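You operate a simulated robot arm through the tools that you are given. There is no shell and no other tool.

You run a simulated robot arm. Do the job below in one go: nothing can be reset, and whatever is moved stays where it is left.

TASK
Swap the blue valve block for the brown spare and refit the lid.
Fine: old block in the green tray; rest the blue lid on the black work mat meanwhile.

It is judged by the outcome, as a careful person would: the job done as asked, and still so three seconds after it is handed in. It fails if anything else is knocked over, pushed out of place, dropped, spilled or broken. A push-on lid holds only when it is set on centred and level and pressed home; a screw cap is set on level and turned clockwise until tight.

THE ROBOT
A 6-joint arm with a fingered hand, fixed in place. Base frame: the origin is at the foot of the arm, x ahead of it, y to its left, z up. Readings come in m, rad, newtons and seconds.
It reaches about 1.346 m from its shoulder. Its first joint turns from -2.601 to 2.601 rad. Payload 3.5 kg.
Tool frame: the origin (TCP) lies between the finger pads and is the grasp point; the fingertips stand 0.026 m ahead of it; z points along the fingers, y is the line along which they close. Largest opening 0.132 m; the body of the gripper starts 0.073 m behind the TCP. The gripper is a hand of 4 fingers: y runs from the thumb to the fingers, the wrist lies at [0, 0, -0.234] in the tool frame.
Orientation is that of the tool frame in the base frame, as a unit quaternion [x, y, z, w]. With the fingers straight down and closing along the base's y, the tool's x points along the base's -x, its y along +y and its z along -z.

THE INTERFACE
- The arm moves only by the tool arm_command. Its argument "targets" is text: rows parted by semicolons, each of 6 numbers parted by spaces: the shift along the tool's x, y, z in m, then the turn, a rotation vector about the tool's x, y, z in rad. In form: x y z wx wy wz; .... A call has 1 to 20 rows; each row is the pose to reach, as a shift and turn from the pose commanded when the call began, along the tool's axes at that moment. A row lasts 0.2 s, in which the tool goes at most 0.05 m and 0.15 rad; a call with a longer step from one row to the next is refused whole. A pose out of reach is approached as far as the arm can. The call stops where the force on the tool passes 60 N (or 10 N more than at its start, if that is more) or the arm is blocked; 0.2 s more then pass. In this call time passes only in rows, and 0.2 s behind the last. The reply holds the time, the measured pose of the TCP, the force on the tool along the base axes, the opening and the grip force, in the units named above and with some noise, with the torque about the TCP (base axes, N m) and any sound that the robot's microphone picked up.
- Cameras (640 x 400 px; columns grow to the right, rows downward): "scene" is fixed at [0.4017, -0.5011, 1.44]; the picture's right is [-0.95, -0.31, 0.00], its down [-0.29, 0.90, -0.31] and it looks along [0.10, -0.30, -0.95] (base axes); focal length 230 px, centre (320, 200). "wrist" rides on the gripper at [0.068, 0.002, -0.097] in the tool frame; the picture's right is [-0.02, 1.00, 0.00], its down [-0.82, -0.02, -0.58] and it looks along [-0.58, -0.01, 0.82] (tool axes); focal length 270 px, centre (320, 200). There is no depth. A picture from a camera that has moved, and an enlarged one, comes with that camera's place and axes in the base frame and with its lens.
- grab_frame(camera): a new picture of that camera. The clock stands still meanwhile.
- slide_trunk(by): slides the trunk up (or, below 0, down) by that many m; the arm rides with it, the base frame stays. It gives what a move gives, with no picture.
- set_fingers(finger1, finger2, finger3, thumb_bend): sets how far each is bent, from 0 (flat) to 100 (curled in); at 30 the hand is open as for a grip, at 70 the pads meet at the TCP. One left out holds its place. A second passes; each finger stops where it meets its share of the squeeze, and holds until it gets a number again. It is the only way to open and close the hand. It gives what a move gives, with no picture; readings hold the bend of each and the force on the fingers (four entries, about 0 where the hand has none), thumb and palm.
- enlarge(camera, box): a new picture of the part [left, top, right, bottom] of that camera's present view, enlarged. The clock stands still meanwhile.
- job_done(): hands the job in; it is judged then, once.

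Nothing tells you positions but the pictures and the camera data. Unless the task says otherwise, let go and move clear before handing in.

The tools are called after "Request:" by a JSON object that holds its "name" and its "arguments". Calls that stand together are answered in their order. arm_command: Moves the arm, as the interface text tells. Its arguments: {"type":"object","properties":{"targets":{"type":"string"}},"required":["targets"]} The other tools are called the same way: slide_trunk (by) slides the trunk up or down; set_fingers (finger1, finger2, finger3, thumb_bend) moves the fingers one by one; grab_frame (camera) takes a picture; enlarge (camera, box) takes an enlarged picture of a part of a camera's view; job_done () hands the job in.

At the start:

```text
time_s: 0.0
position: [0.1357, -0.6873, 1.0678]
tcp_rot: [0.003, 1.0, 0.0, -0.001]
ft_force: [0.1, -0.3, -0.3]
moment: [0.0, 0.01, 0.01]
width: 0.1321
gripper_force: 0.1
shape: jaw
bend: [30.0, 30.0, 30.0, 30.0]
finger forces: [0.0, 0.0, 0.0, 0.0, 0.0, 0.0]
trunk travel left (down, up): [-0.967, 0.003]
```

scene: 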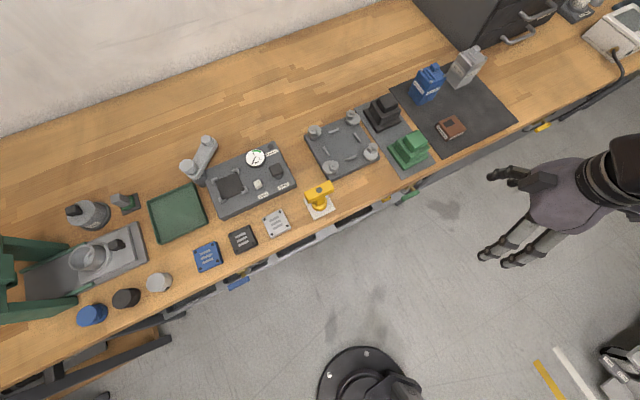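
wrist: 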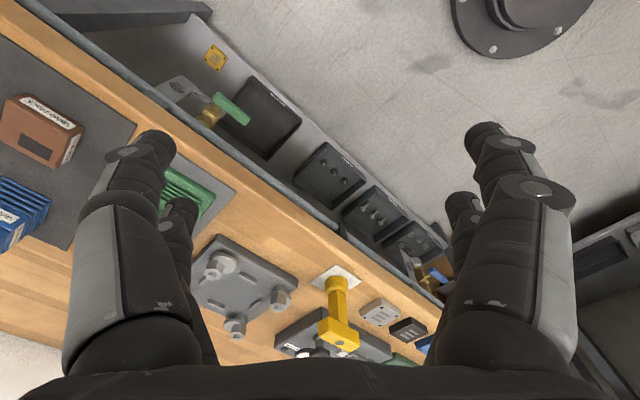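

I see a long workbench with several devices, a green tray, a black mat and small blocks and lids. I'll look closer before deciding what is what.

Request:
{"name": "enlarge", "arguments": {"camera": "scene", "box": [140, 130, 340, 280]}}

Request:
{"name": "enlarge", "arguments": {"camera": "scene", "box": [300, 30, 520, 190]}}

Request:
{"name": "enlarge", "arguments": {"camera": "scene", "box": [0, 180, 220, 340]}}

```text
2.67 times, centred on (240, 205) of scene
camera zoom: at [0.4017, -0.5011, 1.44], right [-0.95, -0.31, 0.0], down [-0.29, 0.9, -0.31], along [0.1, -0.3, -0.95], focal length 615 px, centre (533, 187)
```

zoom: 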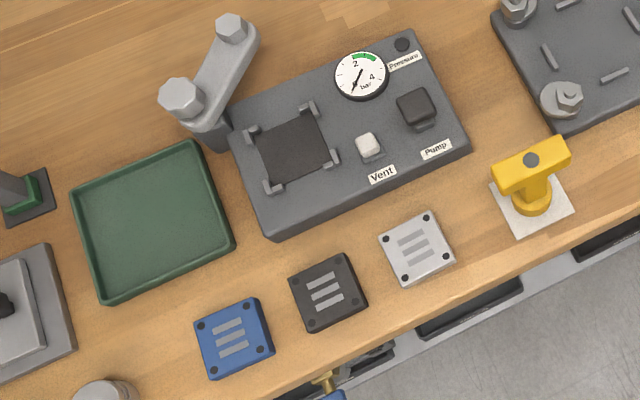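

```text
2.50 times, centred on (410, 110) of scene
camera zoom: at [0.4017, -0.5011, 1.44], right [-0.95, -0.31, 0.0], down [-0.29, 0.9, -0.31], along [0.1, -0.3, -0.95], focal length 576 px, centre (95, 425)
```

zoom: 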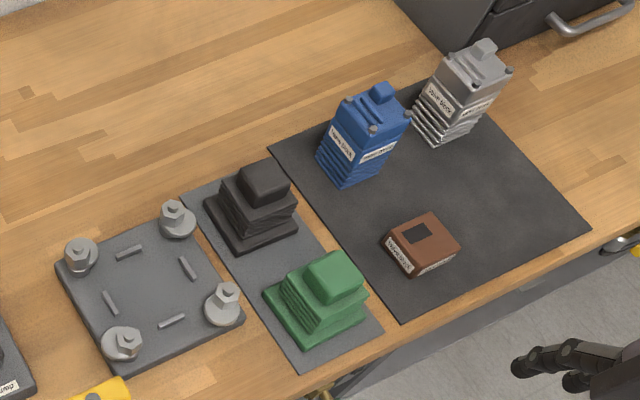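

```text
2.50 times, centred on (110, 260) of scene
camera zoom: at [0.4017, -0.5011, 1.44], right [-0.95, -0.31, 0.0], down [-0.29, 0.9, -0.31], along [0.1, -0.3, -0.95], focal length 576 px, centre (845, 50)
```

zoom: 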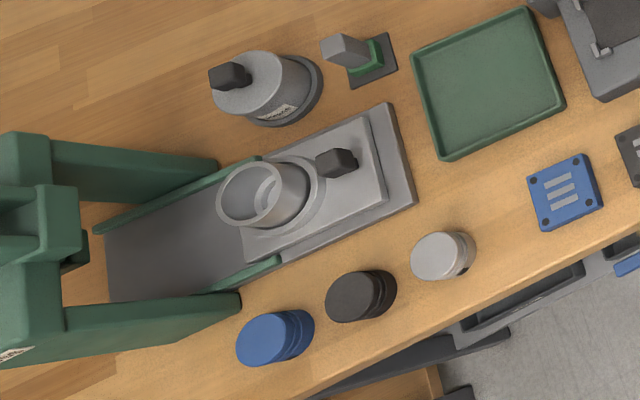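

There are blue and silver bodies and a brown block on the black mat. I'll read the labels closely.

Request:
{"name": "enlarge", "arguments": {"camera": "scene", "box": [400, 40, 500, 105]}}

Request:
{"name": "enlarge", "arguments": {"camera": "scene", "box": [420, 105, 490, 150]}}

Request:
{"name": "enlarge", "arguments": {"camera": "scene", "box": [355, 85, 435, 180]}}

Request:
{"name": "enlarge", "arguments": {"camera": "scene", "box": [180, 200, 300, 280]}}

Request:
{"name": "enlarge", "arguments": {"camera": "scene", "box": [200, 135, 300, 215]}}

Request:
{"name": "enlarge", "arguments": {"camera": "wrist", "box": [0, 60, 120, 260]}}

```text
6.15 times, centred on (450, 72) of scene
camera zoom: at [0.4017, -0.5011, 1.44], right [-0.95, -0.31, 0.0], down [-0.29, 0.9, -0.31], along [0.1, -0.3, -0.95], focal length 1419 px, centre (-480, 985)
```

zoom: 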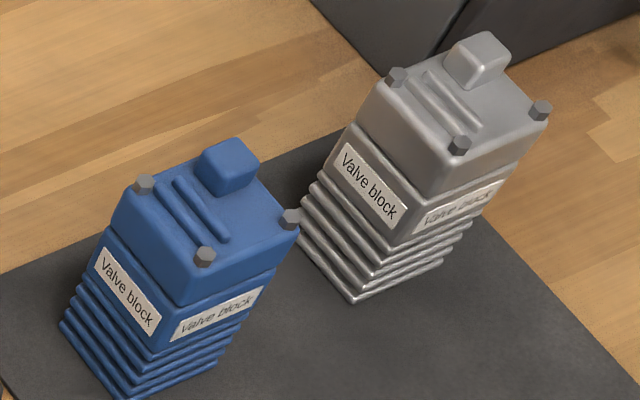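

```text
8.89 times, centred on (455, 128) of scene
camera zoom: at [0.4017, -0.5011, 1.44], right [-0.95, -0.31, 0.0], down [-0.29, 0.9, -0.31], along [0.1, -0.3, -0.95], focal length 2049 px, centre (-880, 844)
```

zoom: 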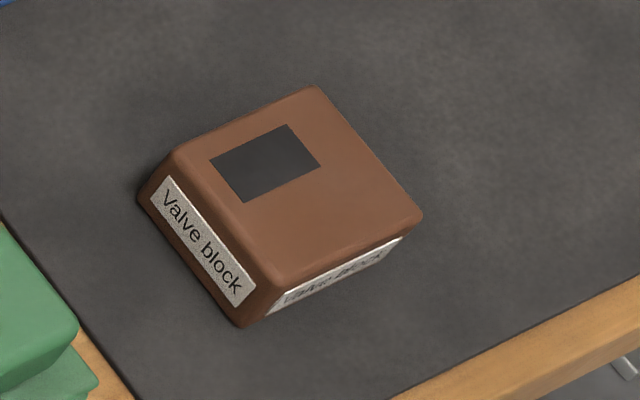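

```text
4.21 times, centred on (395, 132) of scene
camera zoom: at [0.4017, -0.5011, 1.44], right [-0.95, -0.31, 0.0], down [-0.29, 0.9, -0.31], along [0.1, -0.3, -0.95], focal length 971 px, centre (4, 484)
```

zoom: 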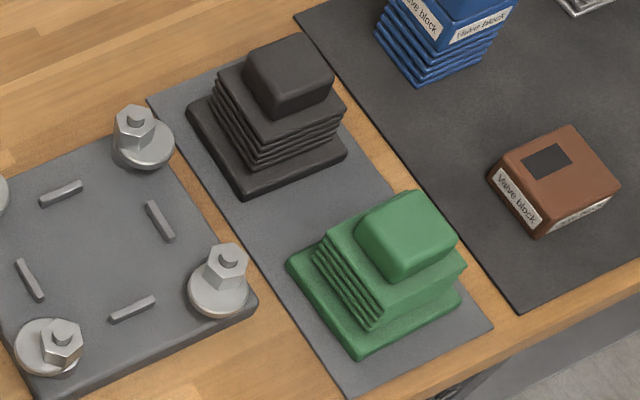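

```text
5.00 times, centred on (240, 240) of scene
camera zoom: at [0.4017, -0.5011, 1.44], right [-0.95, -0.31, 0.0], down [-0.29, 0.9, -0.31], along [0.1, -0.3, -0.95], focal length 1153 px, centre (720, 0)
```

zoom: 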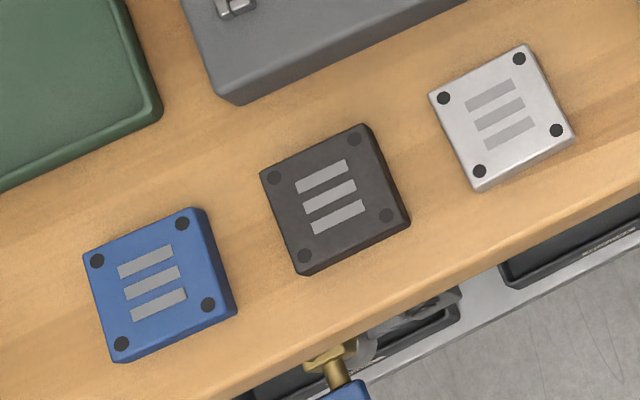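

```text
5.00 times, centred on (250, 175) of scene
camera zoom: at [0.4017, -0.5011, 1.44], right [-0.95, -0.31, 0.0], down [-0.29, 0.9, -0.31], along [0.1, -0.3, -0.95], focal length 1153 px, centre (670, 325)
```

zoom: 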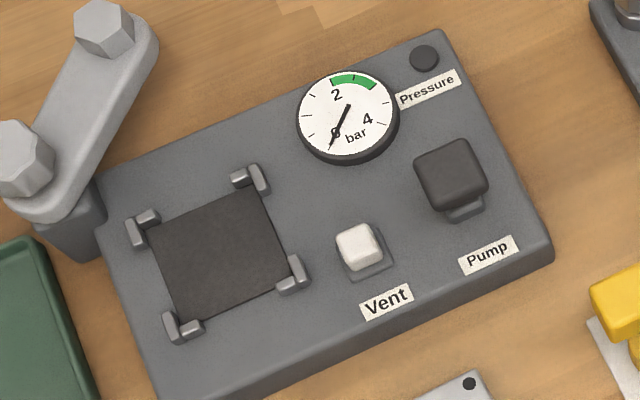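

```text
2.00 times, centred on (60, 160) of wrist
camera zoom: at [0.0672, -0.6853, 1.1649], right [0.03, 1.0, 0.0], down [0.82, -0.03, 0.58], along [0.58, -0.02, -0.82], focal length 541 px, centre (840, 280)
```

zoom: 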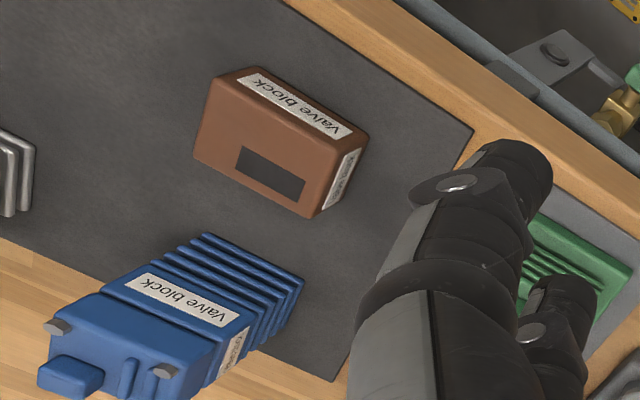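

The black mat holds a blue tower, a silver tower and a brown block labelled "Valve block". The blue tower's knob is near (0.27, -1.12, 0.95) and the brown block's top near (0.17, -1.00, 0.875). I'll move the hand above the mat at a safe height to see how the blue tower is built up.

Request:
{"name": "arm_command", "arguments": {"targets": "0 -0.045 0 0 0 0; 0 -0.09 0 0 0 0; 0 -0.135 0 0 0 0; 0 -0.18 0 0 0 0; -0.01 -0.225 0 0 0 0; -0.02 -0.27 0 0 0 0; -0.03 -0.31 0 0 0 0; -0.03 -0.35 0 0 0 0"}}

Request:
{"name": "grab_frame", "arguments": {"camera": "wrist"}}

```text
time_s: 1.8
position: [0.1678, -1.038, 1.0678]
tcp_rot: [0.009, 1.0, 0.0, -0.003]
ft_force: [0.9, 1.5, -0.1]
moment: [-0.01, 0.01, 0.02]
width: 0.1317
gripper_force: 0.0
shape: jaw
bend: [30.0, 30.0, 30.0, 30.0]
finger forces: [0.0, 0.0, 0.0, 0.0, 0.0, 0.1]
out of reach, approached as far as the arm can: row 3, 4, 5, 6, 8
trunk travel left (down, up): [-0.967, 0.003]
```

```text
taken
camera wrist: at [0.0997, -1.0365, 1.1646], right [0.04, 1.0, 0.0], down [0.82, -0.03, 0.57], along [0.57, -0.02, -0.82], focal length 270 px, centre (320, 200)
```

wrist: 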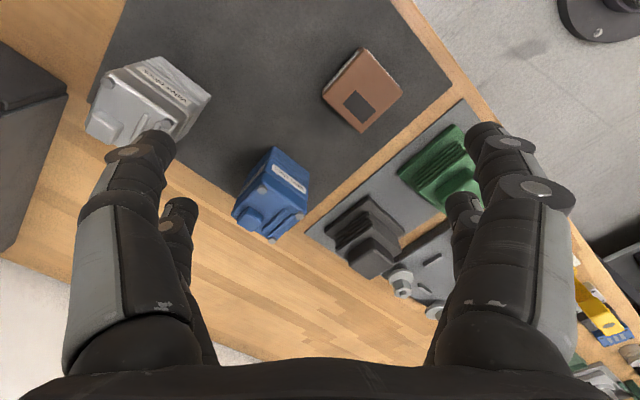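

The wrist camera now sees the blue and silver towers and the brown block from above. I'll zoom in on the blue tower and the brown block.

Request:
{"name": "enlarge", "arguments": {"camera": "wrist", "box": [210, 130, 330, 250]}}

Request:
{"name": "enlarge", "arguments": {"camera": "wrist", "box": [300, 30, 420, 150]}}

Request:
{"name": "enlarge", "arguments": {"camera": "wrist", "box": [70, 40, 230, 160]}}

Request:
{"name": "enlarge", "arguments": {"camera": "wrist", "box": [310, 100, 490, 280]}}

Request:
{"name": "grab_frame", "arguments": {"camera": "scene"}}

```text
3.33 times, centred on (270, 190) of wrist
camera zoom: at [0.0997, -1.0365, 1.1646], right [0.04, 1.0, 0.0], down [0.82, -0.03, 0.57], along [0.57, -0.02, -0.82], focal length 901 px, centre (487, 233)
```

zoom: 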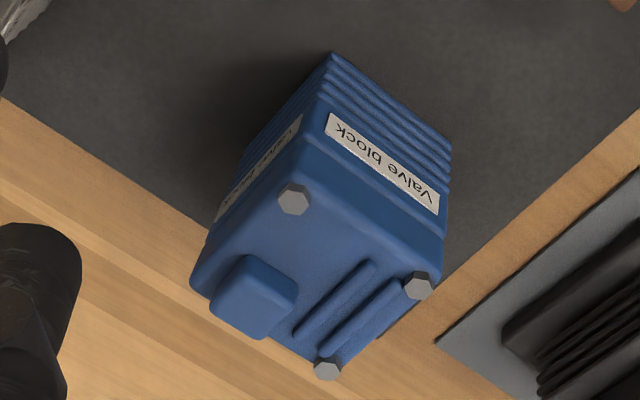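

```text
3.33 times, centred on (360, 90) of wrist
camera zoom: at [0.0997, -1.0365, 1.1646], right [0.04, 1.0, 0.0], down [0.82, -0.03, 0.57], along [0.57, -0.02, -0.82], focal length 901 px, centre (187, 567)
```

zoom: 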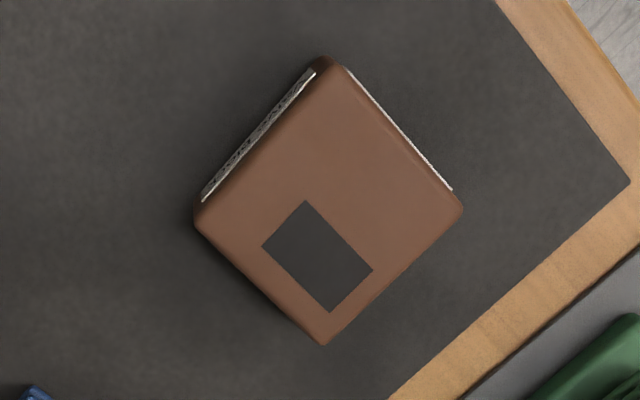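

```text
3.33 times, centred on (150, 100) of wrist
camera zoom: at [0.0997, -1.0365, 1.1646], right [0.04, 1.0, 0.0], down [0.82, -0.03, 0.57], along [0.57, -0.02, -0.82], focal length 901 px, centre (887, 533)
```

zoom: 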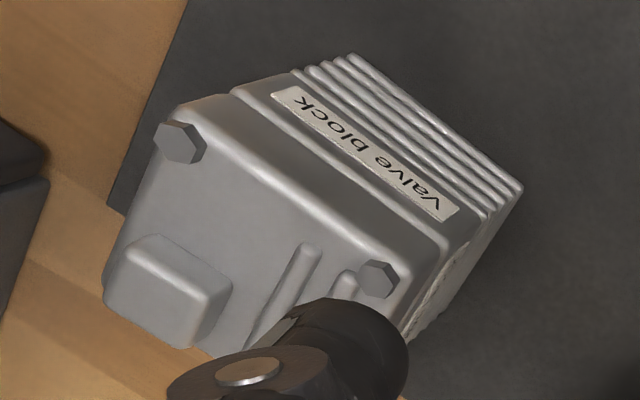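

```text
2.22 times, centred on (400, 190) of wrist
camera zoom: at [0.0997, -1.0365, 1.1646], right [0.04, 1.0, 0.0], down [0.82, -0.03, 0.57], along [0.57, -0.02, -0.82], focal length 601 px, centre (142, 222)
```

zoom: 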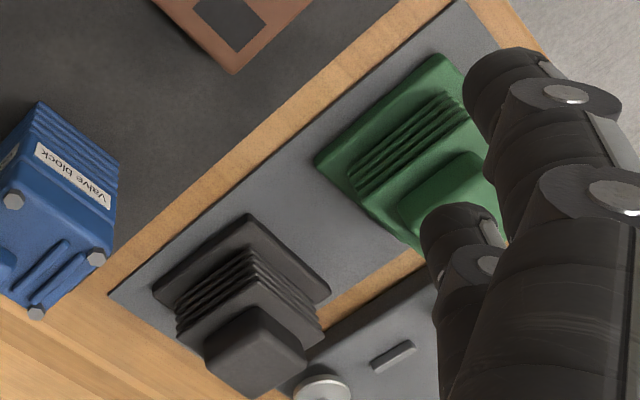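

```text
taken
```

scene: 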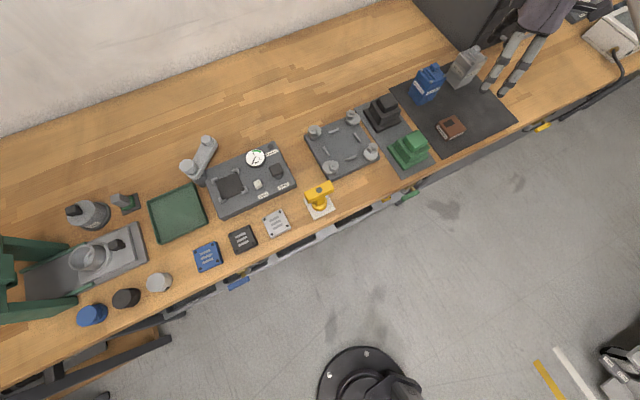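

The blue tower looks like a ribbed base, a labelled middle block of the same 57 mm footprint as the brown spare, and a lid with bolts and a knob. The parts sit at about 45° to the base axes. I'll turn the hand to line up with them and look again.

Request:
{"name": "arm_command", "arguments": {"targets": "0 0 0 0 0 -0.13; 0 0 0 0 0 -0.26; 0 0 0 0 0 -0.39; 0 0 0 0 0 -0.52; 0 0 0 0 0 -0.65; 0 0 0 0 0 -0.785"}}

Request:
{"name": "grab_frame", "arguments": {"camera": "wrist"}}

```text
time_s: 3.2
position: [0.1674, -1.0372, 1.0684]
tcp_rot: [0.008, 1.0, 0.0, -0.004]
ft_force: [-0.9, 0.6, -0.6]
moment: [0.0, 0.01, 0.0]
width: 0.1318
gripper_force: 0.0
shape: jaw
bend: [30.0, 30.0, 30.0, 30.0]
finger forces: [0.0, 0.1, 0.0, 0.0, 0.0, 0.0]
out of reach, approached as far as the arm can: row 1, 2, 3, 4, 5, 6
trunk travel left (down, up): [-0.967, 0.003]
```

```text
taken
camera wrist: at [0.0994, -1.0353, 1.1651], right [0.04, 1.0, 0.0], down [0.82, -0.03, 0.57], along [0.57, -0.03, -0.82], focal length 270 px, centre (320, 200)
```

wrist: 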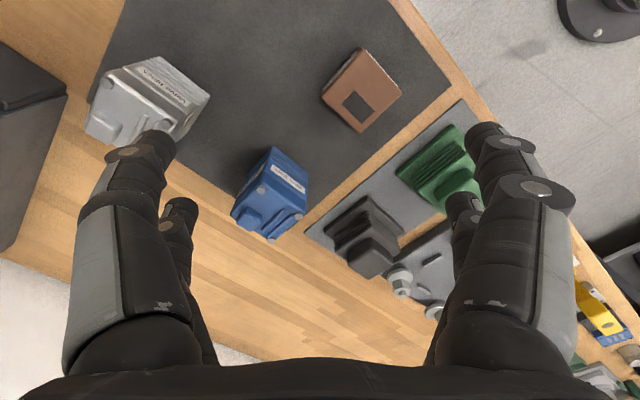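

The turn in that direction didn't happen, so the wrist joint is probably at its limit. I'll try a small turn the other way to see how the commanded pose is tracked.

Request:
{"name": "arm_command", "arguments": {"targets": "0 0 0 0 0 0.13"}}

```text
time_s: 3.6
position: [0.1672, -1.0361, 1.0677]
tcp_rot: [0.074, 0.997, 0.0, -0.002]
ft_force: [0.6, 0.6, -0.4]
moment: [0.0, 0.04, 0.02]
width: 0.1319
gripper_force: 0.0
shape: jaw
bend: [30.0, 30.0, 30.0, 30.0]
finger forces: [0.1, 0.0, 0.1, 0.1, 0.0, 0.0]
trunk travel left (down, up): [-0.967, 0.003]
```

That worked: the wrist can only turn the other way from here. I'll rotate on to about 135° so the fingers close across the row of towers, keeping clear of the silver one.

Request:
{"name": "arm_command", "arguments": {"targets": "0 0 0 0 0 0.138; 0 0 0 0 0 0.276; 0 0 0 0 0 0.414; 0 0 0 0 0 0.552; 0 0 0 0 0 0.69; 0 0 0 0 0 0.828; 0 0 0 0 0 0.966; 0 0 0 0 0 1.104; 0 0 0 0 0 1.242; 0 0 0 0 0 1.38; 0 0 0 0 0 1.518; 0 0 0 0 0 1.656; 0 0 0 0 0 1.794; 0 0 0 0 0 1.932; 0 0 0 0 0 2.07; 0 0 0 0 0 2.208"}}

Request:
{"name": "grab_frame", "arguments": {"camera": "wrist"}}

```text
time_s: 7.0
position: [0.1661, -1.036, 1.068]
tcp_rot: [0.924, 0.382, -0.003, -0.001]
ft_force: [-0.2, 0.5, 0.4]
moment: [0.0, -0.01, -0.02]
width: 0.1317
gripper_force: 0.1
shape: jaw
bend: [30.0, 30.0, 30.0, 30.0]
finger forces: [0.1, 0.0, 0.0, 0.1, 0.1, 0.1]
trunk travel left (down, up): [-0.967, 0.003]
```

```text
taken
camera wrist: at [0.2162, -0.9903, 1.1645], right [0.69, -0.73, 0.0], down [-0.59, -0.56, 0.58], along [-0.42, -0.4, -0.81], focal length 270 px, centre (320, 200)
```

wrist: 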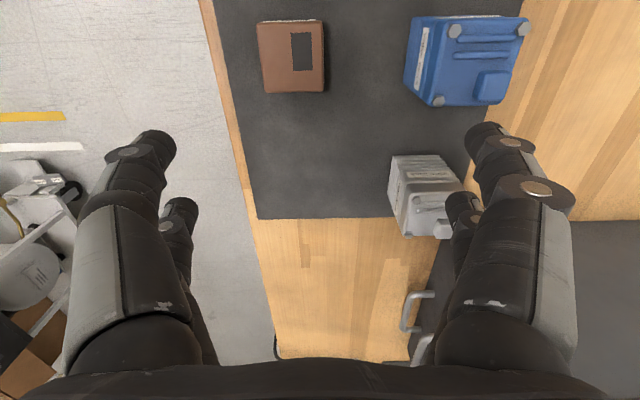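

The objects now line up well with the hand. I'll zoom in on the blue tower and the brown block to measure yaw and position.

Request:
{"name": "enlarge", "arguments": {"camera": "wrist", "box": [380, 0, 540, 120]}}

Request:
{"name": "enlarge", "arguments": {"camera": "wrist", "box": [230, 0, 350, 110]}}

Request:
{"name": "enlarge", "arguments": {"camera": "scene", "box": [380, 40, 540, 160]}}

```text
3.33 times, centred on (460, 60) of wrist
camera zoom: at [0.2162, -0.9903, 1.1645], right [0.69, -0.73, 0.0], down [-0.59, -0.56, 0.58], along [-0.42, -0.4, -0.81], focal length 901 px, centre (-147, 667)
```

zoom: 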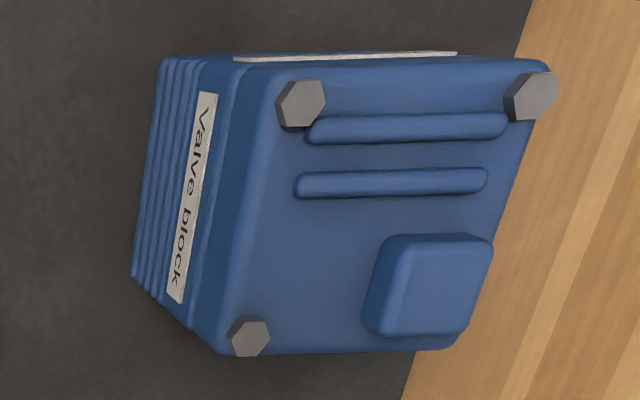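

```text
3.64 times, centred on (290, 55) of wrist
camera zoom: at [0.2162, -0.9903, 1.1645], right [0.69, -0.73, 0.0], down [-0.59, -0.56, 0.58], along [-0.42, -0.4, -0.81], focal length 983 px, centre (429, 727)
```

zoom: 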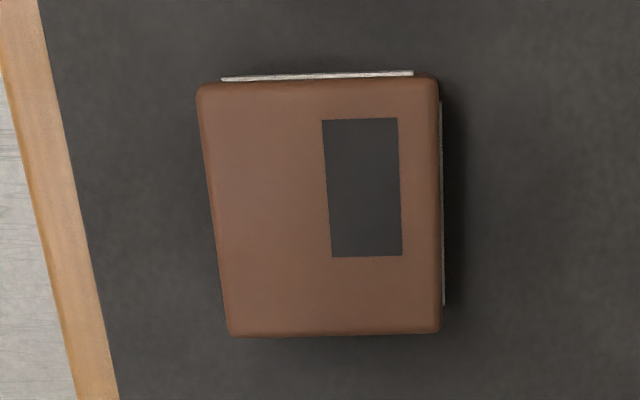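

```text
3.33 times, centred on (460, 100) of scene
camera zoom: at [0.4017, -0.5011, 1.44], right [-0.95, -0.31, 0.0], down [-0.29, 0.9, -0.31], along [0.1, -0.3, -0.95], focal length 768 px, centre (-147, 533)
```

zoom: 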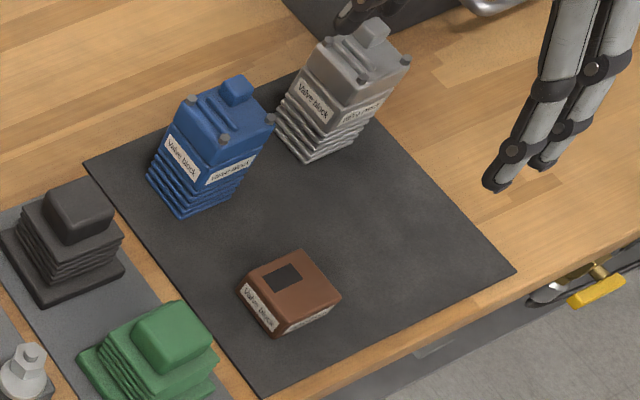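

The blue lid's bolts triangulate to a centre of about (0.270, -1.099), with the lid top near z 0.944 and the lid/block seam near 0.927. The brown spare is about 56 mm square at (0.170, -0.999), top near 0.888, and both sit at 45°. I'll move to a closer oblique view of the blue tower to check its layers.

Request:
{"name": "arm_command", "arguments": {"targets": "0.022 0.03 0 0 0 0; 0.044 0.06 0 0 0 0; 0.066 0.09 0 0 0 0; 0.088 0.119 0 0 0 0; 0.088 0.119 0.04 0 0 0; 0.088 0.119 0.08 0 0 0"}}

Request:
{"name": "grab_frame", "arguments": {"camera": "wrist"}}

```text
time_s: 8.4
position: [0.3139, -1.0587, 1.0692]
tcp_rot: [0.924, 0.383, -0.002, -0.001]
ft_force: [-0.7, -0.2, 0.6]
moment: [0.0, -0.01, -0.01]
width: 0.132
gripper_force: 0.0
shape: jaw
bend: [30.0, 30.0, 30.0, 30.0]
finger forces: [0.1, 0.1, 0.0, 0.0, 0.0, 0.1]
out of reach, approached as far as the arm can: row 5, 6
trunk travel left (down, up): [-0.967, 0.003]
```

```text
taken
camera wrist: at [0.3637, -1.0123, 1.1645], right [0.69, -0.72, 0.0], down [-0.59, -0.56, 0.58], along [-0.42, -0.4, -0.81], focal length 270 px, centre (320, 200)
```

wrist: 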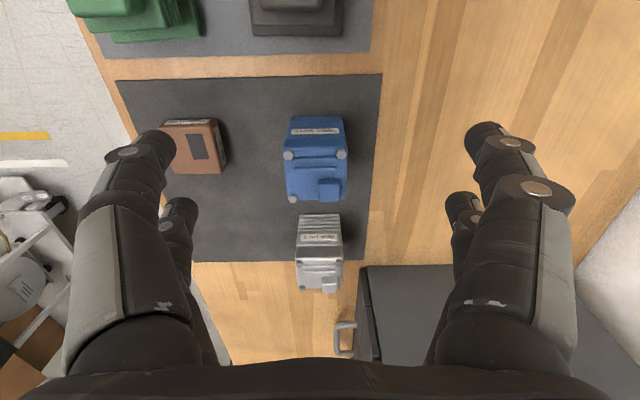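

Going lower is out of the arm's reach here, so I'll lower the trunk instead. The area under the fingers is clear.

Request:
{"name": "slide_trunk", "arguments": {"by": -0.08}}

Request:
{"name": "grab_frame", "arguments": {"camera": "wrist"}}

Request:
{"name": "enlarge", "arguments": {"camera": "wrist", "box": [240, 80, 400, 220]}}

```text
time_s: 9.6
position: [0.3139, -1.0599, 0.9883]
tcp_rot: [0.924, 0.383, -0.002, 0.0]
ft_force: [-0.2, 0.0, 0.0]
moment: [-0.02, -0.01, -0.01]
width: 0.1318
gripper_force: 0.1
shape: jaw
bend: [30.0, 30.0, 30.0, 30.0]
finger forces: [0.0, 0.0, 0.1, 0.0, 0.0, 0.0]
trunk travel left (down, up): [-0.887, 0.083]
```

```text
taken
camera wrist: at [0.3635, -1.0122, 1.0846], right [0.69, -0.72, 0.0], down [-0.59, -0.56, 0.58], along [-0.42, -0.4, -0.81], focal length 270 px, centre (320, 200)
```

wrist: 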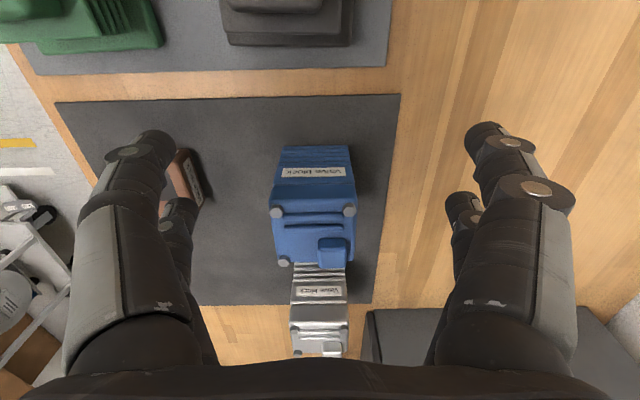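

```text
2.86 times, centred on (320, 150) of wrist
camera zoom: at [0.3635, -1.0122, 1.0846], right [0.69, -0.72, 0.0], down [-0.59, -0.56, 0.58], along [-0.42, -0.4, -0.81], focal length 772 px, centre (320, 343)
```

zoom: 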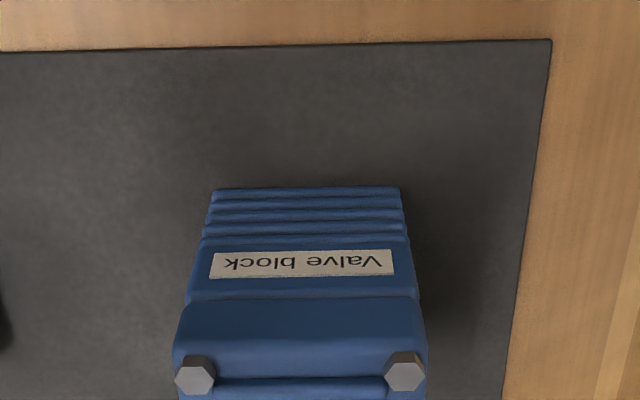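

The lower view confirms the layers: ribs at the bottom, then the labelled band, then a slightly wider lid. I'll try moving over the tower centre at this safe height.

Request:
{"name": "arm_command", "arguments": {"targets": "-0.015 -0.001 0 0 0 0; -0.03 -0.002 0 0 0 0; -0.045 -0.004 0 0 0 0; -0.059 -0.005 0 0 0 0"}}

Request:
{"name": "grab_frame", "arguments": {"camera": "wrist"}}

```text
time_s: 10.6
position: [0.2664, -1.0894, 0.9888]
tcp_rot: [0.924, 0.382, -0.002, 0.0]
ft_force: [0.3, 0.0, 0.8]
moment: [0.0, 0.02, 0.0]
width: 0.1319
gripper_force: 0.1
shape: jaw
bend: [30.0, 30.0, 30.0, 30.0]
finger forces: [0.1, 0.0, 0.0, 0.1, 0.1, 0.0]
out of reach, approached as far as the arm can: row 4
trunk travel left (down, up): [-0.887, 0.083]
```

```text
taken
camera wrist: at [0.3165, -1.0444, 1.0845], right [0.69, -0.72, 0.0], down [-0.59, -0.56, 0.58], along [-0.42, -0.4, -0.81], focal length 270 px, centre (320, 200)
```

wrist: 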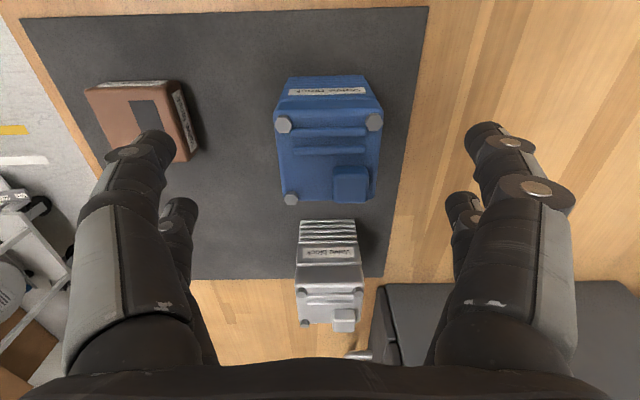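

The arm is at its reach limit here. I'll raise the arm relative to the trunk for more reach, and then bring the trunk down.

Request:
{"name": "arm_command", "arguments": {"targets": "0 0 -0.04 0 0 0; 0 0 -0.08 0 0 0; 0 0 -0.12 0 0 0; 0 0 -0.16 0 0 0; 0 0 -0.20 0 0 0; -0.01 0 -0.20 0 0 0"}}

```text
time_s: 12.0
position: [0.2659, -1.0906, 0.9876]
tcp_rot: [0.924, 0.382, -0.002, -0.001]
ft_force: [-1.0, 0.3, -0.6]
moment: [-0.01, -0.03, 0.05]
width: 0.1317
gripper_force: 0.1
shape: jaw
bend: [30.0, 30.0, 30.0, 30.0]
finger forces: [0.1, 0.0, 0.1, 0.1, 0.0, 0.0]
out of reach, approached as far as the arm can: row 1, 2, 3, 4, 5, 6
trunk travel left (down, up): [-0.887, 0.083]
```

It can't move up or down at full stretch. I'll back off toward the robot a little first, then raise the arm.

Request:
{"name": "arm_command", "arguments": {"targets": "0.03 -0.03 0 0 0 0; 0.05 -0.05 0 0 0 0; 0.07 -0.07 0 0 0 0; 0.07 -0.07 -0.04 0 0 0; 0.07 -0.07 -0.08 0 0 0; 0.07 -0.07 -0.12 0 0 0"}}

```text
time_s: 13.4
position: [0.2686, -0.9902, 0.9878]
tcp_rot: [0.924, 0.383, -0.002, -0.001]
ft_force: [0.6, 0.7, 0.0]
moment: [0.0, 0.0, 0.02]
width: 0.1321
gripper_force: 0.0
shape: jaw
bend: [30.0, 30.0, 30.0, 30.0]
finger forces: [0.0, 0.1, 0.1, 0.1, 0.1, 0.0]
out of reach, approached as far as the arm can: row 1, 2, 3, 4, 5, 6
trunk travel left (down, up): [-0.887, 0.083]
```

The height isn't changing with arm moves. I'll test small vertical moves here to learn what the arm can do.

Request:
{"name": "arm_command", "arguments": {"targets": "0 0 -0.02 0 0 0"}}

Request:
{"name": "arm_command", "arguments": {"targets": "0 0 0.02 0 0 0"}}

```text
time_s: 13.8
position: [0.2692, -0.9898, 0.9882]
tcp_rot: [0.924, 0.383, -0.002, -0.001]
ft_force: [0.0, 0.8, -0.3]
moment: [-0.02, 0.03, 0.03]
width: 0.1319
gripper_force: 0.0
shape: jaw
bend: [30.0, 30.0, 30.0, 30.0]
finger forces: [0.0, 0.0, 0.1, 0.0, 0.0, 0.1]
out of reach, approached as far as the arm can: row 1
trunk travel left (down, up): [-0.887, 0.083]
```

```text
time_s: 14.2
position: [0.2692, -0.9899, 0.9879]
tcp_rot: [0.924, 0.383, -0.002, -0.001]
ft_force: [0.7, -0.7, 0.4]
moment: [0.04, -0.01, 0.0]
width: 0.132
gripper_force: 0.1
shape: jaw
bend: [30.0, 30.0, 30.0, 30.0]
finger forces: [0.0, 0.1, 0.0, 0.1, 0.0, 0.0]
out of reach, approached as far as the arm can: row 1
trunk travel left (down, up): [-0.887, 0.083]
```

Vertical motion comes only from the trunk, and horizontal reach with the hand straight down ends at about r = 1.12 m. The tower centre is at 1.131 m, so I'll grip about 1 cm off centre, letting the digits close unevenly. I'll test how the digits move by bending only the thumb.

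Request:
{"name": "set_fingers", "arguments": {"thumb_bend": 50}}

Request:
{"name": "grab_frame", "arguments": {"camera": "wrist"}}

```text
time_s: 15.2
position: [0.2691, -0.9904, 0.9887]
tcp_rot: [0.924, 0.383, -0.002, -0.001]
ft_force: [0.5, -0.1, 0.2]
moment: [-0.01, -0.01, 0.02]
width: 0.0999
gripper_force: 0.0
shape: fingers
bend: [30.0, 30.0, 30.0, 50.0]
finger forces: [0.1, 0.0, 0.0, 0.0, 0.0, 0.0]
trunk travel left (down, up): [-0.887, 0.083]
```

```text
taken
camera wrist: at [0.3184, -0.9438, 1.0845], right [0.69, -0.72, 0.0], down [-0.59, -0.56, 0.58], along [-0.42, -0.4, -0.81], focal length 270 px, centre (320, 200)
```

wrist: 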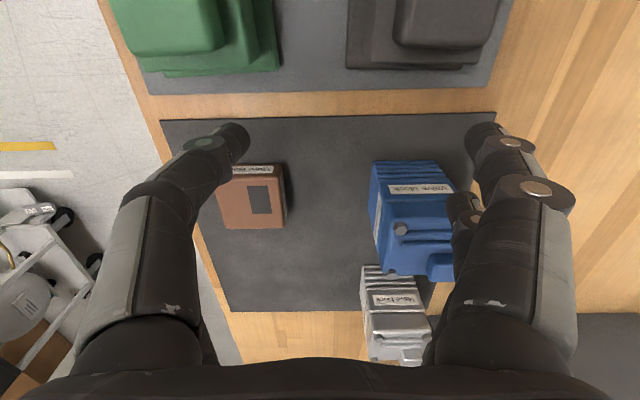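

The thumb setting swings the left pair of digits in. I'll reopen it, then approach the tower along a path that keeps all digits clear, stopping with the hand centred on it in tool x.

Request:
{"name": "set_fingers", "arguments": {"finger1": 30, "finger2": 30, "finger3": 30, "thumb_bend": 30}}

Request:
{"name": "arm_command", "arguments": {"targets": "0 0.032 0 0 0 0; 0 0.0643 0 0 0 0; -0.025 0.0643 0 0 0 0; -0.05 0.0643 0 0 0 0; -0.0767 0.0643 0 0 0 0; -0.0767 0.0643 0 0 0 0"}}

Request:
{"name": "grab_frame", "arguments": {"camera": "wrist"}}

Request:
{"name": "enlarge", "arguments": {"camera": "wrist", "box": [250, 80, 450, 220]}}

```text
time_s: 16.2
position: [0.269, -0.9911, 0.9882]
tcp_rot: [0.924, 0.383, -0.002, -0.001]
ft_force: [0.4, -0.6, 0.6]
moment: [0.02, -0.02, -0.02]
width: 0.133
gripper_force: 0.1
shape: fingers
bend: [30.0, 30.0, 30.0, 30.0]
finger forces: [0.1, 0.1, 0.1, 0.0, 0.1, 0.1]
trunk travel left (down, up): [-0.887, 0.083]
```

```text
time_s: 17.6
position: [0.2598, -1.0874, 0.9891]
tcp_rot: [0.924, 0.382, -0.003, -0.001]
ft_force: [-0.8, 0.5, 0.9]
moment: [0.0, 0.01, 0.0]
width: 0.1328
gripper_force: 0.1
shape: fingers
bend: [30.0, 30.0, 30.0, 30.0]
finger forces: [0.0, 0.0, 0.0, 0.0, 0.0, 0.0]
trunk travel left (down, up): [-0.887, 0.083]
```

```text
taken
camera wrist: at [0.3103, -1.0424, 1.0846], right [0.69, -0.72, 0.0], down [-0.59, -0.56, 0.58], along [-0.42, -0.4, -0.81], focal length 270 px, centre (320, 200)
```

wrist: 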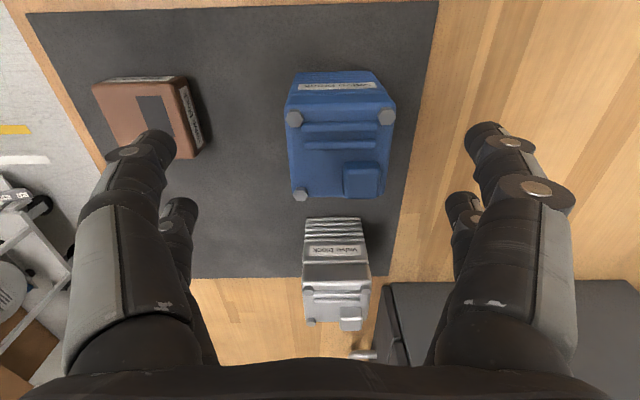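

```text
2.86 times, centred on (350, 150) of wrist
camera zoom: at [0.3103, -1.0424, 1.0846], right [0.69, -0.72, 0.0], down [-0.59, -0.56, 0.58], along [-0.42, -0.4, -0.81], focal length 772 px, centre (234, 343)
```

zoom: 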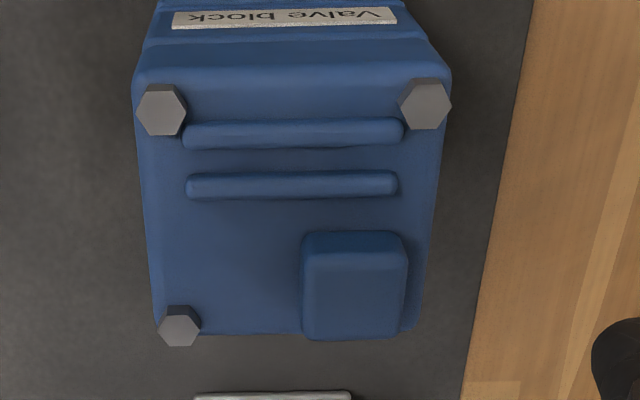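

The tower centre is 12 mm along +y from the TCP, centred in x, with yaw aligned. I'll lower the trunk so the fingertips sit at lid height, then check from the scene camera.

Request:
{"name": "slide_trunk", "arguments": {"by": -0.03}}

Request:
{"name": "enlarge", "arguments": {"camera": "scene", "box": [380, 20, 540, 140]}}

Request:
{"name": "grab_frame", "arguments": {"camera": "wrist"}}

```text
time_s: 18.3
position: [0.2611, -1.0879, 0.9576]
tcp_rot: [0.924, 0.382, -0.002, -0.001]
ft_force: [0.2, -0.6, 0.9]
moment: [0.03, -0.02, 0.01]
width: 0.133
gripper_force: 0.2
shape: fingers
bend: [30.0, 30.0, 30.0, 30.0]
finger forces: [0.0, 0.0, 0.0, 0.0, 0.1, 0.0]
trunk travel left (down, up): [-0.857, 0.113]
```

```text
3.33 times, centred on (460, 80) of scene
camera zoom: at [0.4017, -0.5011, 1.44], right [-0.95, -0.31, 0.0], down [-0.29, 0.9, -0.31], along [0.1, -0.3, -0.95], focal length 768 px, centre (-147, 600)
```

zoom: 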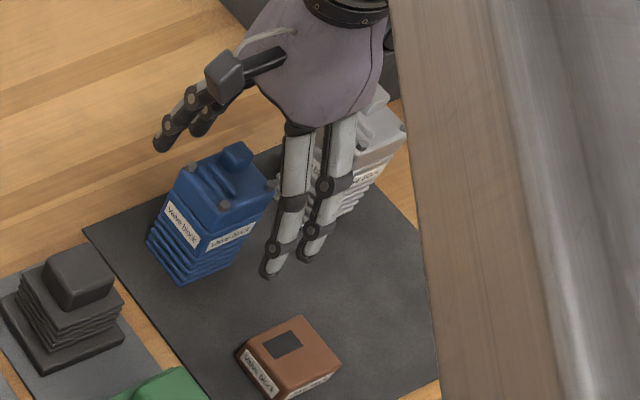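

```text
taken
camera wrist: at [0.3106, -1.0422, 1.0546], right [0.69, -0.72, 0.0], down [-0.59, -0.56, 0.58], along [-0.42, -0.4, -0.81], focal length 270 px, centre (320, 200)
```

wrist: 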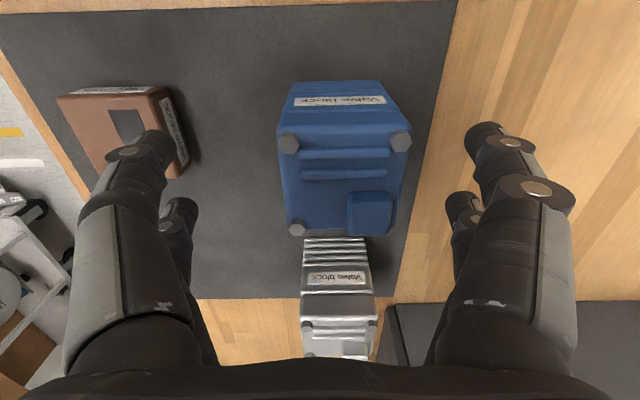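

The fingertips are just above the lid seam and clear on both sides. I'll pre-close the digits to near contact, with the thumb further in than the fingers, and check.

Request:
{"name": "set_fingers", "arguments": {"finger1": 41, "finger2": 41, "finger3": 41, "thumb_bend": 55}}

Request:
{"name": "grab_frame", "arguments": {"camera": "wrist"}}

Request:
{"name": "enlarge", "arguments": {"camera": "scene", "box": [400, 40, 500, 110]}}

```text
time_s: 19.3
position: [0.2609, -1.0892, 0.9572]
tcp_rot: [0.924, 0.383, -0.002, -0.001]
ft_force: [0.1, -0.5, 0.8]
moment: [0.01, -0.02, -0.03]
width: 0.0731
gripper_force: 0.0
shape: fingers
bend: [41.0, 41.0, 41.0, 55.0]
finger forces: [0.1, 0.1, 0.0, 0.0, 0.1, 0.0]
trunk travel left (down, up): [-0.857, 0.113]
```

```text
taken
camera wrist: at [0.3107, -1.0423, 1.0545], right [0.69, -0.72, 0.0], down [-0.59, -0.56, 0.58], along [-0.42, -0.4, -0.81], focal length 270 px, centre (320, 200)
```

wrist: 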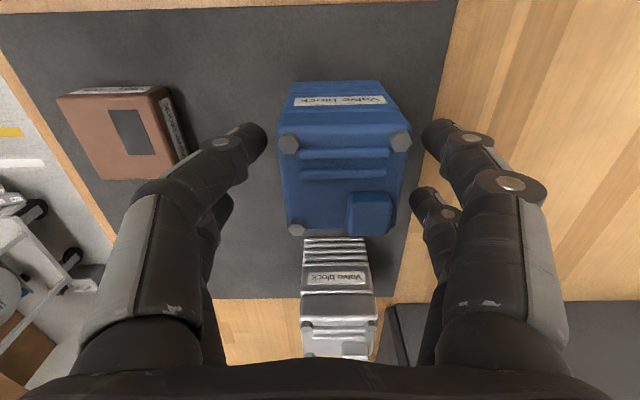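

```text
5.71 times, centred on (450, 75) of scene
camera zoom: at [0.4017, -0.5011, 1.44], right [-0.95, -0.31, 0.0], down [-0.29, 0.9, -0.31], along [0.1, -0.3, -0.95], focal length 1317 px, centre (-423, 914)
```

zoom: 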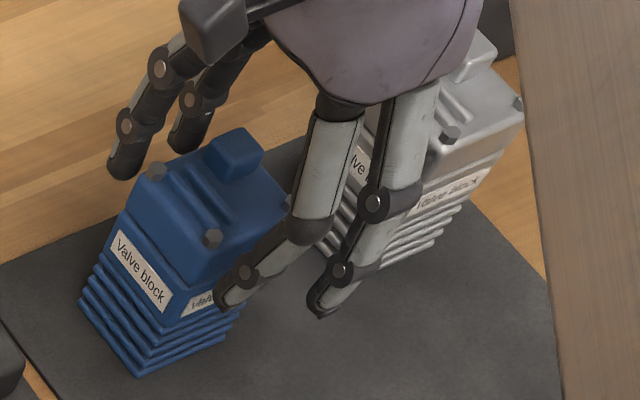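

The digits are close to the lid on both sides and the tips are about 3 mm above the seam. I'll raise 2 mm for margin and close the grip on the lid.

Request:
{"name": "slide_trunk", "arguments": {"by": 0.002}}

Request:
{"name": "set_fingers", "arguments": {"finger1": 60, "finger2": 60, "finger3": 60, "thumb_bend": 74}}

Request:
{"name": "grab_frame", "arguments": {"camera": "wrist"}}

Request:
{"name": "enlarge", "arguments": {"camera": "scene", "box": [400, 40, 500, 110]}}

```text
time_s: 19.8
position: [0.2616, -1.0892, 0.9598]
tcp_rot: [0.924, 0.383, -0.002, -0.001]
ft_force: [0.3, -0.5, 1.1]
moment: [-0.02, 0.03, -0.02]
width: 0.0731
gripper_force: 0.1
shape: fingers
bend: [41.0, 41.0, 41.0, 55.0]
finger forces: [0.1, 0.0, 0.0, 0.0, 0.1, 0.0]
trunk travel left (down, up): [-0.859, 0.111]
```

```text
time_s: 20.8
position: [0.2603, -1.0889, 0.9605]
tcp_rot: [0.924, 0.383, -0.002, -0.001]
ft_force: [-0.7, -0.6, -0.4]
moment: [-0.02, -0.02, -0.04]
width: 0.0534
gripper_force: 16.0
shape: fingers
bend: [46.0, 47.0, 59.0, 65.0]
finger forces: [7.9, 7.8, 0.9, 0.0, 15.2, 0.0]
trunk travel left (down, up): [-0.859, 0.111]
```

```text
taken
camera wrist: at [0.3106, -1.0423, 1.0565], right [0.69, -0.72, 0.0], down [-0.59, -0.56, 0.58], along [-0.42, -0.4, -0.81], focal length 270 px, centre (320, 200)
```

wrist: 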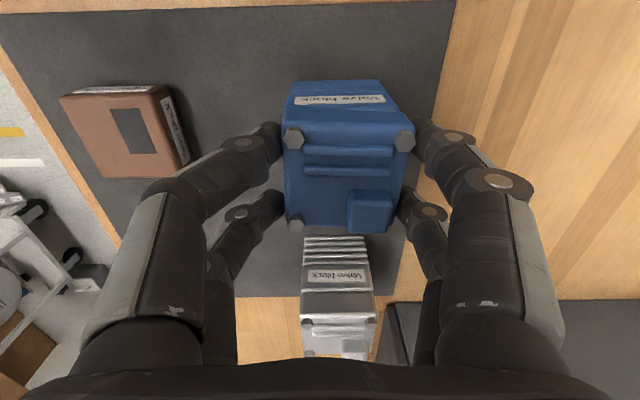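

```text
5.71 times, centred on (450, 75) of scene
camera zoom: at [0.4017, -0.5011, 1.44], right [-0.95, -0.31, 0.0], down [-0.29, 0.9, -0.31], along [0.1, -0.3, -0.95], focal length 1317 px, centre (-423, 914)
```

zoom: 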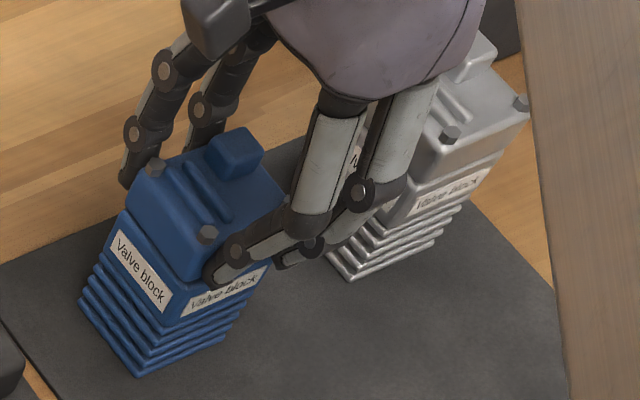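

The grip holds the lid at about 16 N, and the lid shifted about 3 mm while the block stayed put. I'll lift 1 cm and check that only the lid comes.

Request:
{"name": "slide_trunk", "arguments": {"by": 0.012}}

Request:
{"name": "grab_frame", "arguments": {"camera": "wrist"}}

Request:
{"name": "enlarge", "arguments": {"camera": "scene", "box": [400, 40, 500, 110]}}

```text
time_s: 21.4
position: [0.2609, -1.0892, 0.9719]
tcp_rot: [0.924, 0.383, -0.002, -0.001]
ft_force: [-0.3, 0.0, -1.3]
moment: [0.03, -0.03, 0.01]
width: 0.0535
gripper_force: 15.4
shape: fingers
bend: [46.0, 47.0, 59.0, 65.0]
finger forces: [8.0, 7.8, 0.7, 0.0, 15.0, 0.0]
trunk travel left (down, up): [-0.871, 0.099]
```

```text
taken
camera wrist: at [0.3107, -1.0426, 1.0682], right [0.69, -0.72, 0.0], down [-0.59, -0.56, 0.58], along [-0.42, -0.4, -0.81], focal length 270 px, centre (320, 200)
```

wrist: 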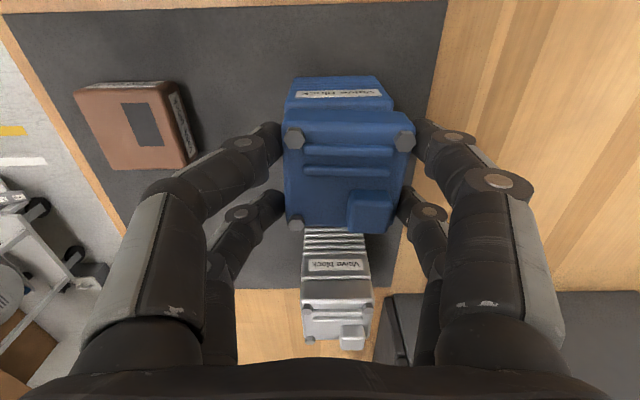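

```text
5.71 times, centred on (450, 75) of scene
camera zoom: at [0.4017, -0.5011, 1.44], right [-0.95, -0.31, 0.0], down [-0.29, 0.9, -0.31], along [0.1, -0.3, -0.95], focal length 1317 px, centre (-423, 914)
```

zoom: 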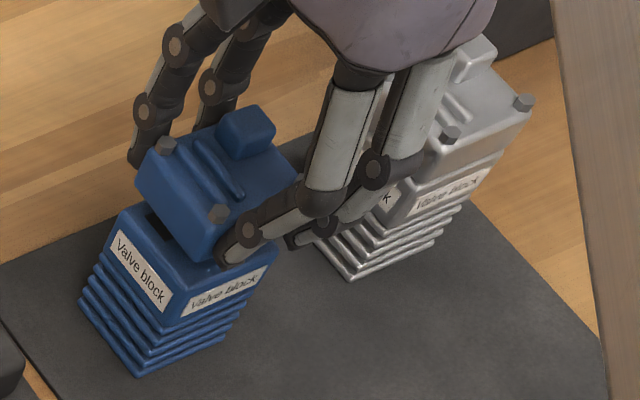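

Only the lid came up; the blue block stayed on its base. The free quarter of the mat is around (0.071, -1.099). I'll raise well clear and take a look at the lid and the block's top.

Request:
{"name": "slide_trunk", "arguments": {"by": 0.06}}

Request:
{"name": "enlarge", "arguments": {"camera": "wrist", "box": [250, 60, 450, 260]}}

Request:
{"name": "enlarge", "arguments": {"camera": "scene", "box": [400, 20, 520, 120]}}

```text
time_s: 22.4
position: [0.2604, -1.0881, 1.032]
tcp_rot: [0.924, 0.382, -0.003, -0.001]
ft_force: [0.3, 0.4, -1.3]
moment: [0.06, 0.02, 0.02]
width: 0.0535
gripper_force: 15.8
shape: fingers
bend: [46.0, 47.0, 59.0, 65.0]
finger forces: [8.0, 7.8, 0.7, 0.0, 15.0, 0.0]
trunk travel left (down, up): [-0.931, 0.039]
```

```text
2.00 times, centred on (350, 160) of wrist
camera zoom: at [0.3107, -1.0426, 1.1282], right [0.69, -0.72, 0.0], down [-0.59, -0.56, 0.58], along [-0.42, -0.4, -0.81], focal length 541 px, centre (260, 280)
```

zoom: 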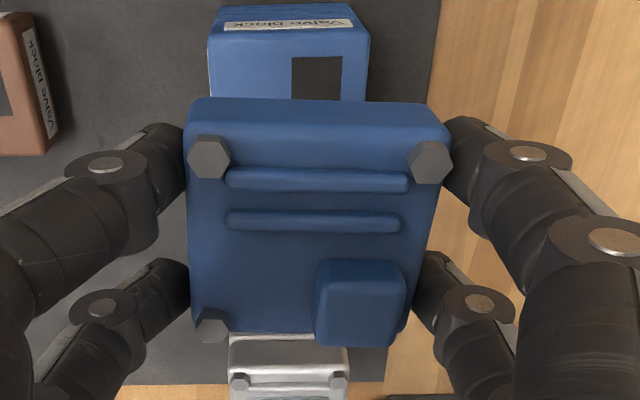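

```text
4.00 times, centred on (460, 70) of scene
camera zoom: at [0.4017, -0.5011, 1.44], right [-0.95, -0.31, 0.0], down [-0.29, 0.9, -0.31], along [0.1, -0.3, -0.95], focal length 922 px, centre (-240, 720)
```

zoom: 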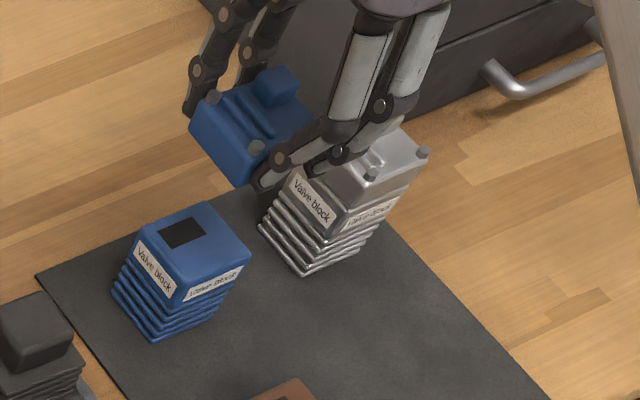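

The block's top has the same window as the brown spare, in the same orientation. I'll carry the lid over to the free quarter of the mat.

Request:
{"name": "arm_command", "arguments": {"targets": "-0.02 -0.02 0 0 0 0; -0.045 -0.045 0 0 0 0; -0.07 -0.07 0 0 0 0; -0.095 -0.095 0 0 0 0; -0.12 -0.12 0 0 0 0; -0.1402 -0.139 0 0 0 0; -0.1402 -0.139 0 0 0 0"}}

Request:
{"name": "grab_frame", "arguments": {"camera": "wrist"}}

Request:
{"name": "enlarge", "arguments": {"camera": "scene", "box": [380, 20, 560, 160]}}

```text
time_s: 24.0
position: [0.0634, -1.0919, 1.0332]
tcp_rot: [0.923, 0.384, -0.002, 0.0]
ft_force: [-0.6, -0.7, -1.4]
moment: [0.01, 0.01, 0.0]
width: 0.0535
gripper_force: 15.5
shape: fingers
bend: [46.0, 47.0, 59.0, 65.0]
finger forces: [8.0, 7.8, 0.8, 0.0, 14.8, 0.0]
trunk travel left (down, up): [-0.931, 0.039]
```

```text
taken
camera wrist: at [0.1132, -1.0453, 1.1284], right [0.69, -0.72, 0.0], down [-0.59, -0.56, 0.58], along [-0.42, -0.4, -0.81], focal length 270 px, centre (320, 200)
```

wrist: 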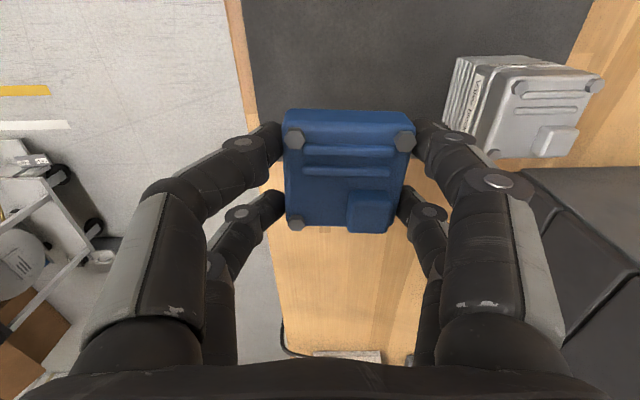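

```text
2.86 times, centred on (470, 90) of scene
camera zoom: at [0.4017, -0.5011, 1.44], right [-0.95, -0.31, 0.0], down [-0.29, 0.9, -0.31], along [0.1, -0.3, -0.95], focal length 659 px, centre (-109, 514)
```

zoom: 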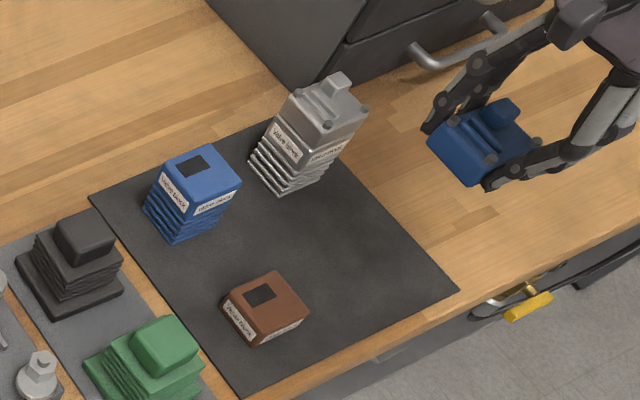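

The lid is held over the free quarter, well inside the mat. I'll lower most of the way, then go in small steps until it touches.

Request:
{"name": "slide_trunk", "arguments": {"by": -0.125}}

Request:
{"name": "slide_trunk", "arguments": {"by": -0.007}}

Request:
{"name": "enlarge", "arguments": {"camera": "scene", "box": [440, 50, 540, 140]}}

```text
time_s: 25.6
position: [0.0643, -1.0912, 0.9071]
tcp_rot: [0.924, 0.383, -0.002, -0.001]
ft_force: [-0.5, -0.5, -2.2]
moment: [0.05, -0.02, 0.01]
width: 0.0535
gripper_force: 16.2
shape: fingers
bend: [46.0, 47.0, 59.0, 65.0]
finger forces: [8.0, 7.7, 0.9, 0.0, 14.9, 0.1]
trunk travel left (down, up): [-0.806, 0.164]
```

```text
time_s: 26.1
position: [0.0638, -1.0915, 0.9005]
tcp_rot: [0.924, 0.383, -0.002, -0.001]
ft_force: [-0.1, -0.5, -1.5]
moment: [0.03, 0.02, -0.03]
width: 0.0538
gripper_force: 15.3
shape: fingers
bend: [46.0, 47.0, 59.0, 65.0]
finger forces: [8.0, 7.7, 0.8, 0.0, 14.9, 0.0]
trunk travel left (down, up): [-0.799, 0.171]
```

```text
4.44 times, centred on (490, 95) of scene
camera zoom: at [0.4017, -0.5011, 1.44], right [-0.95, -0.31, 0.0], down [-0.29, 0.9, -0.31], along [0.1, -0.3, -0.95], focal length 1024 px, centre (-436, 667)
```

zoom: 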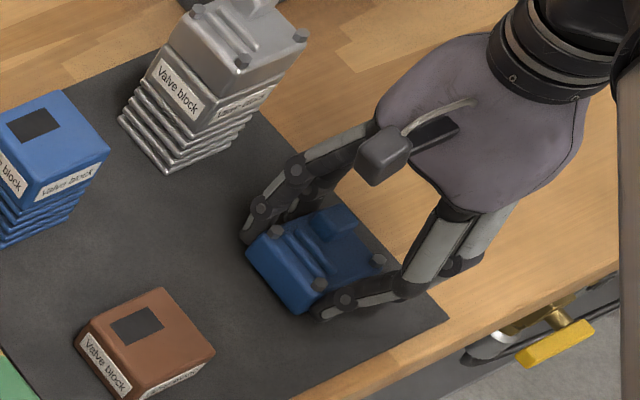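

Request:
{"name": "slide_trunk", "arguments": {"by": -0.003}}

Request:
{"name": "slide_trunk", "arguments": {"by": -0.002}}

```text
time_s: 26.7
position: [0.0628, -1.0915, 0.8969]
tcp_rot: [0.924, 0.383, -0.002, -0.001]
ft_force: [-0.5, 0.1, -0.2]
moment: [-0.03, -0.03, 0.02]
width: 0.0537
gripper_force: 15.2
shape: fingers
bend: [46.0, 47.0, 59.0, 65.0]
finger forces: [7.9, 7.7, 0.8, 0.1, 15.0, 0.0]
trunk travel left (down, up): [-0.796, 0.174]
```

```text
time_s: 27.2
position: [0.0642, -1.0916, 0.8965]
tcp_rot: [0.924, 0.383, -0.002, 0.0]
ft_force: [-0.1, -0.5, 8.0]
moment: [-0.29, -0.22, -0.01]
width: 0.0536
gripper_force: 15.2
shape: fingers
bend: [46.0, 47.0, 59.0, 66.0]
finger forces: [7.6, 7.7, 0.7, 0.0, 14.6, 0.0]
trunk travel left (down, up): [-0.794, 0.176]
```

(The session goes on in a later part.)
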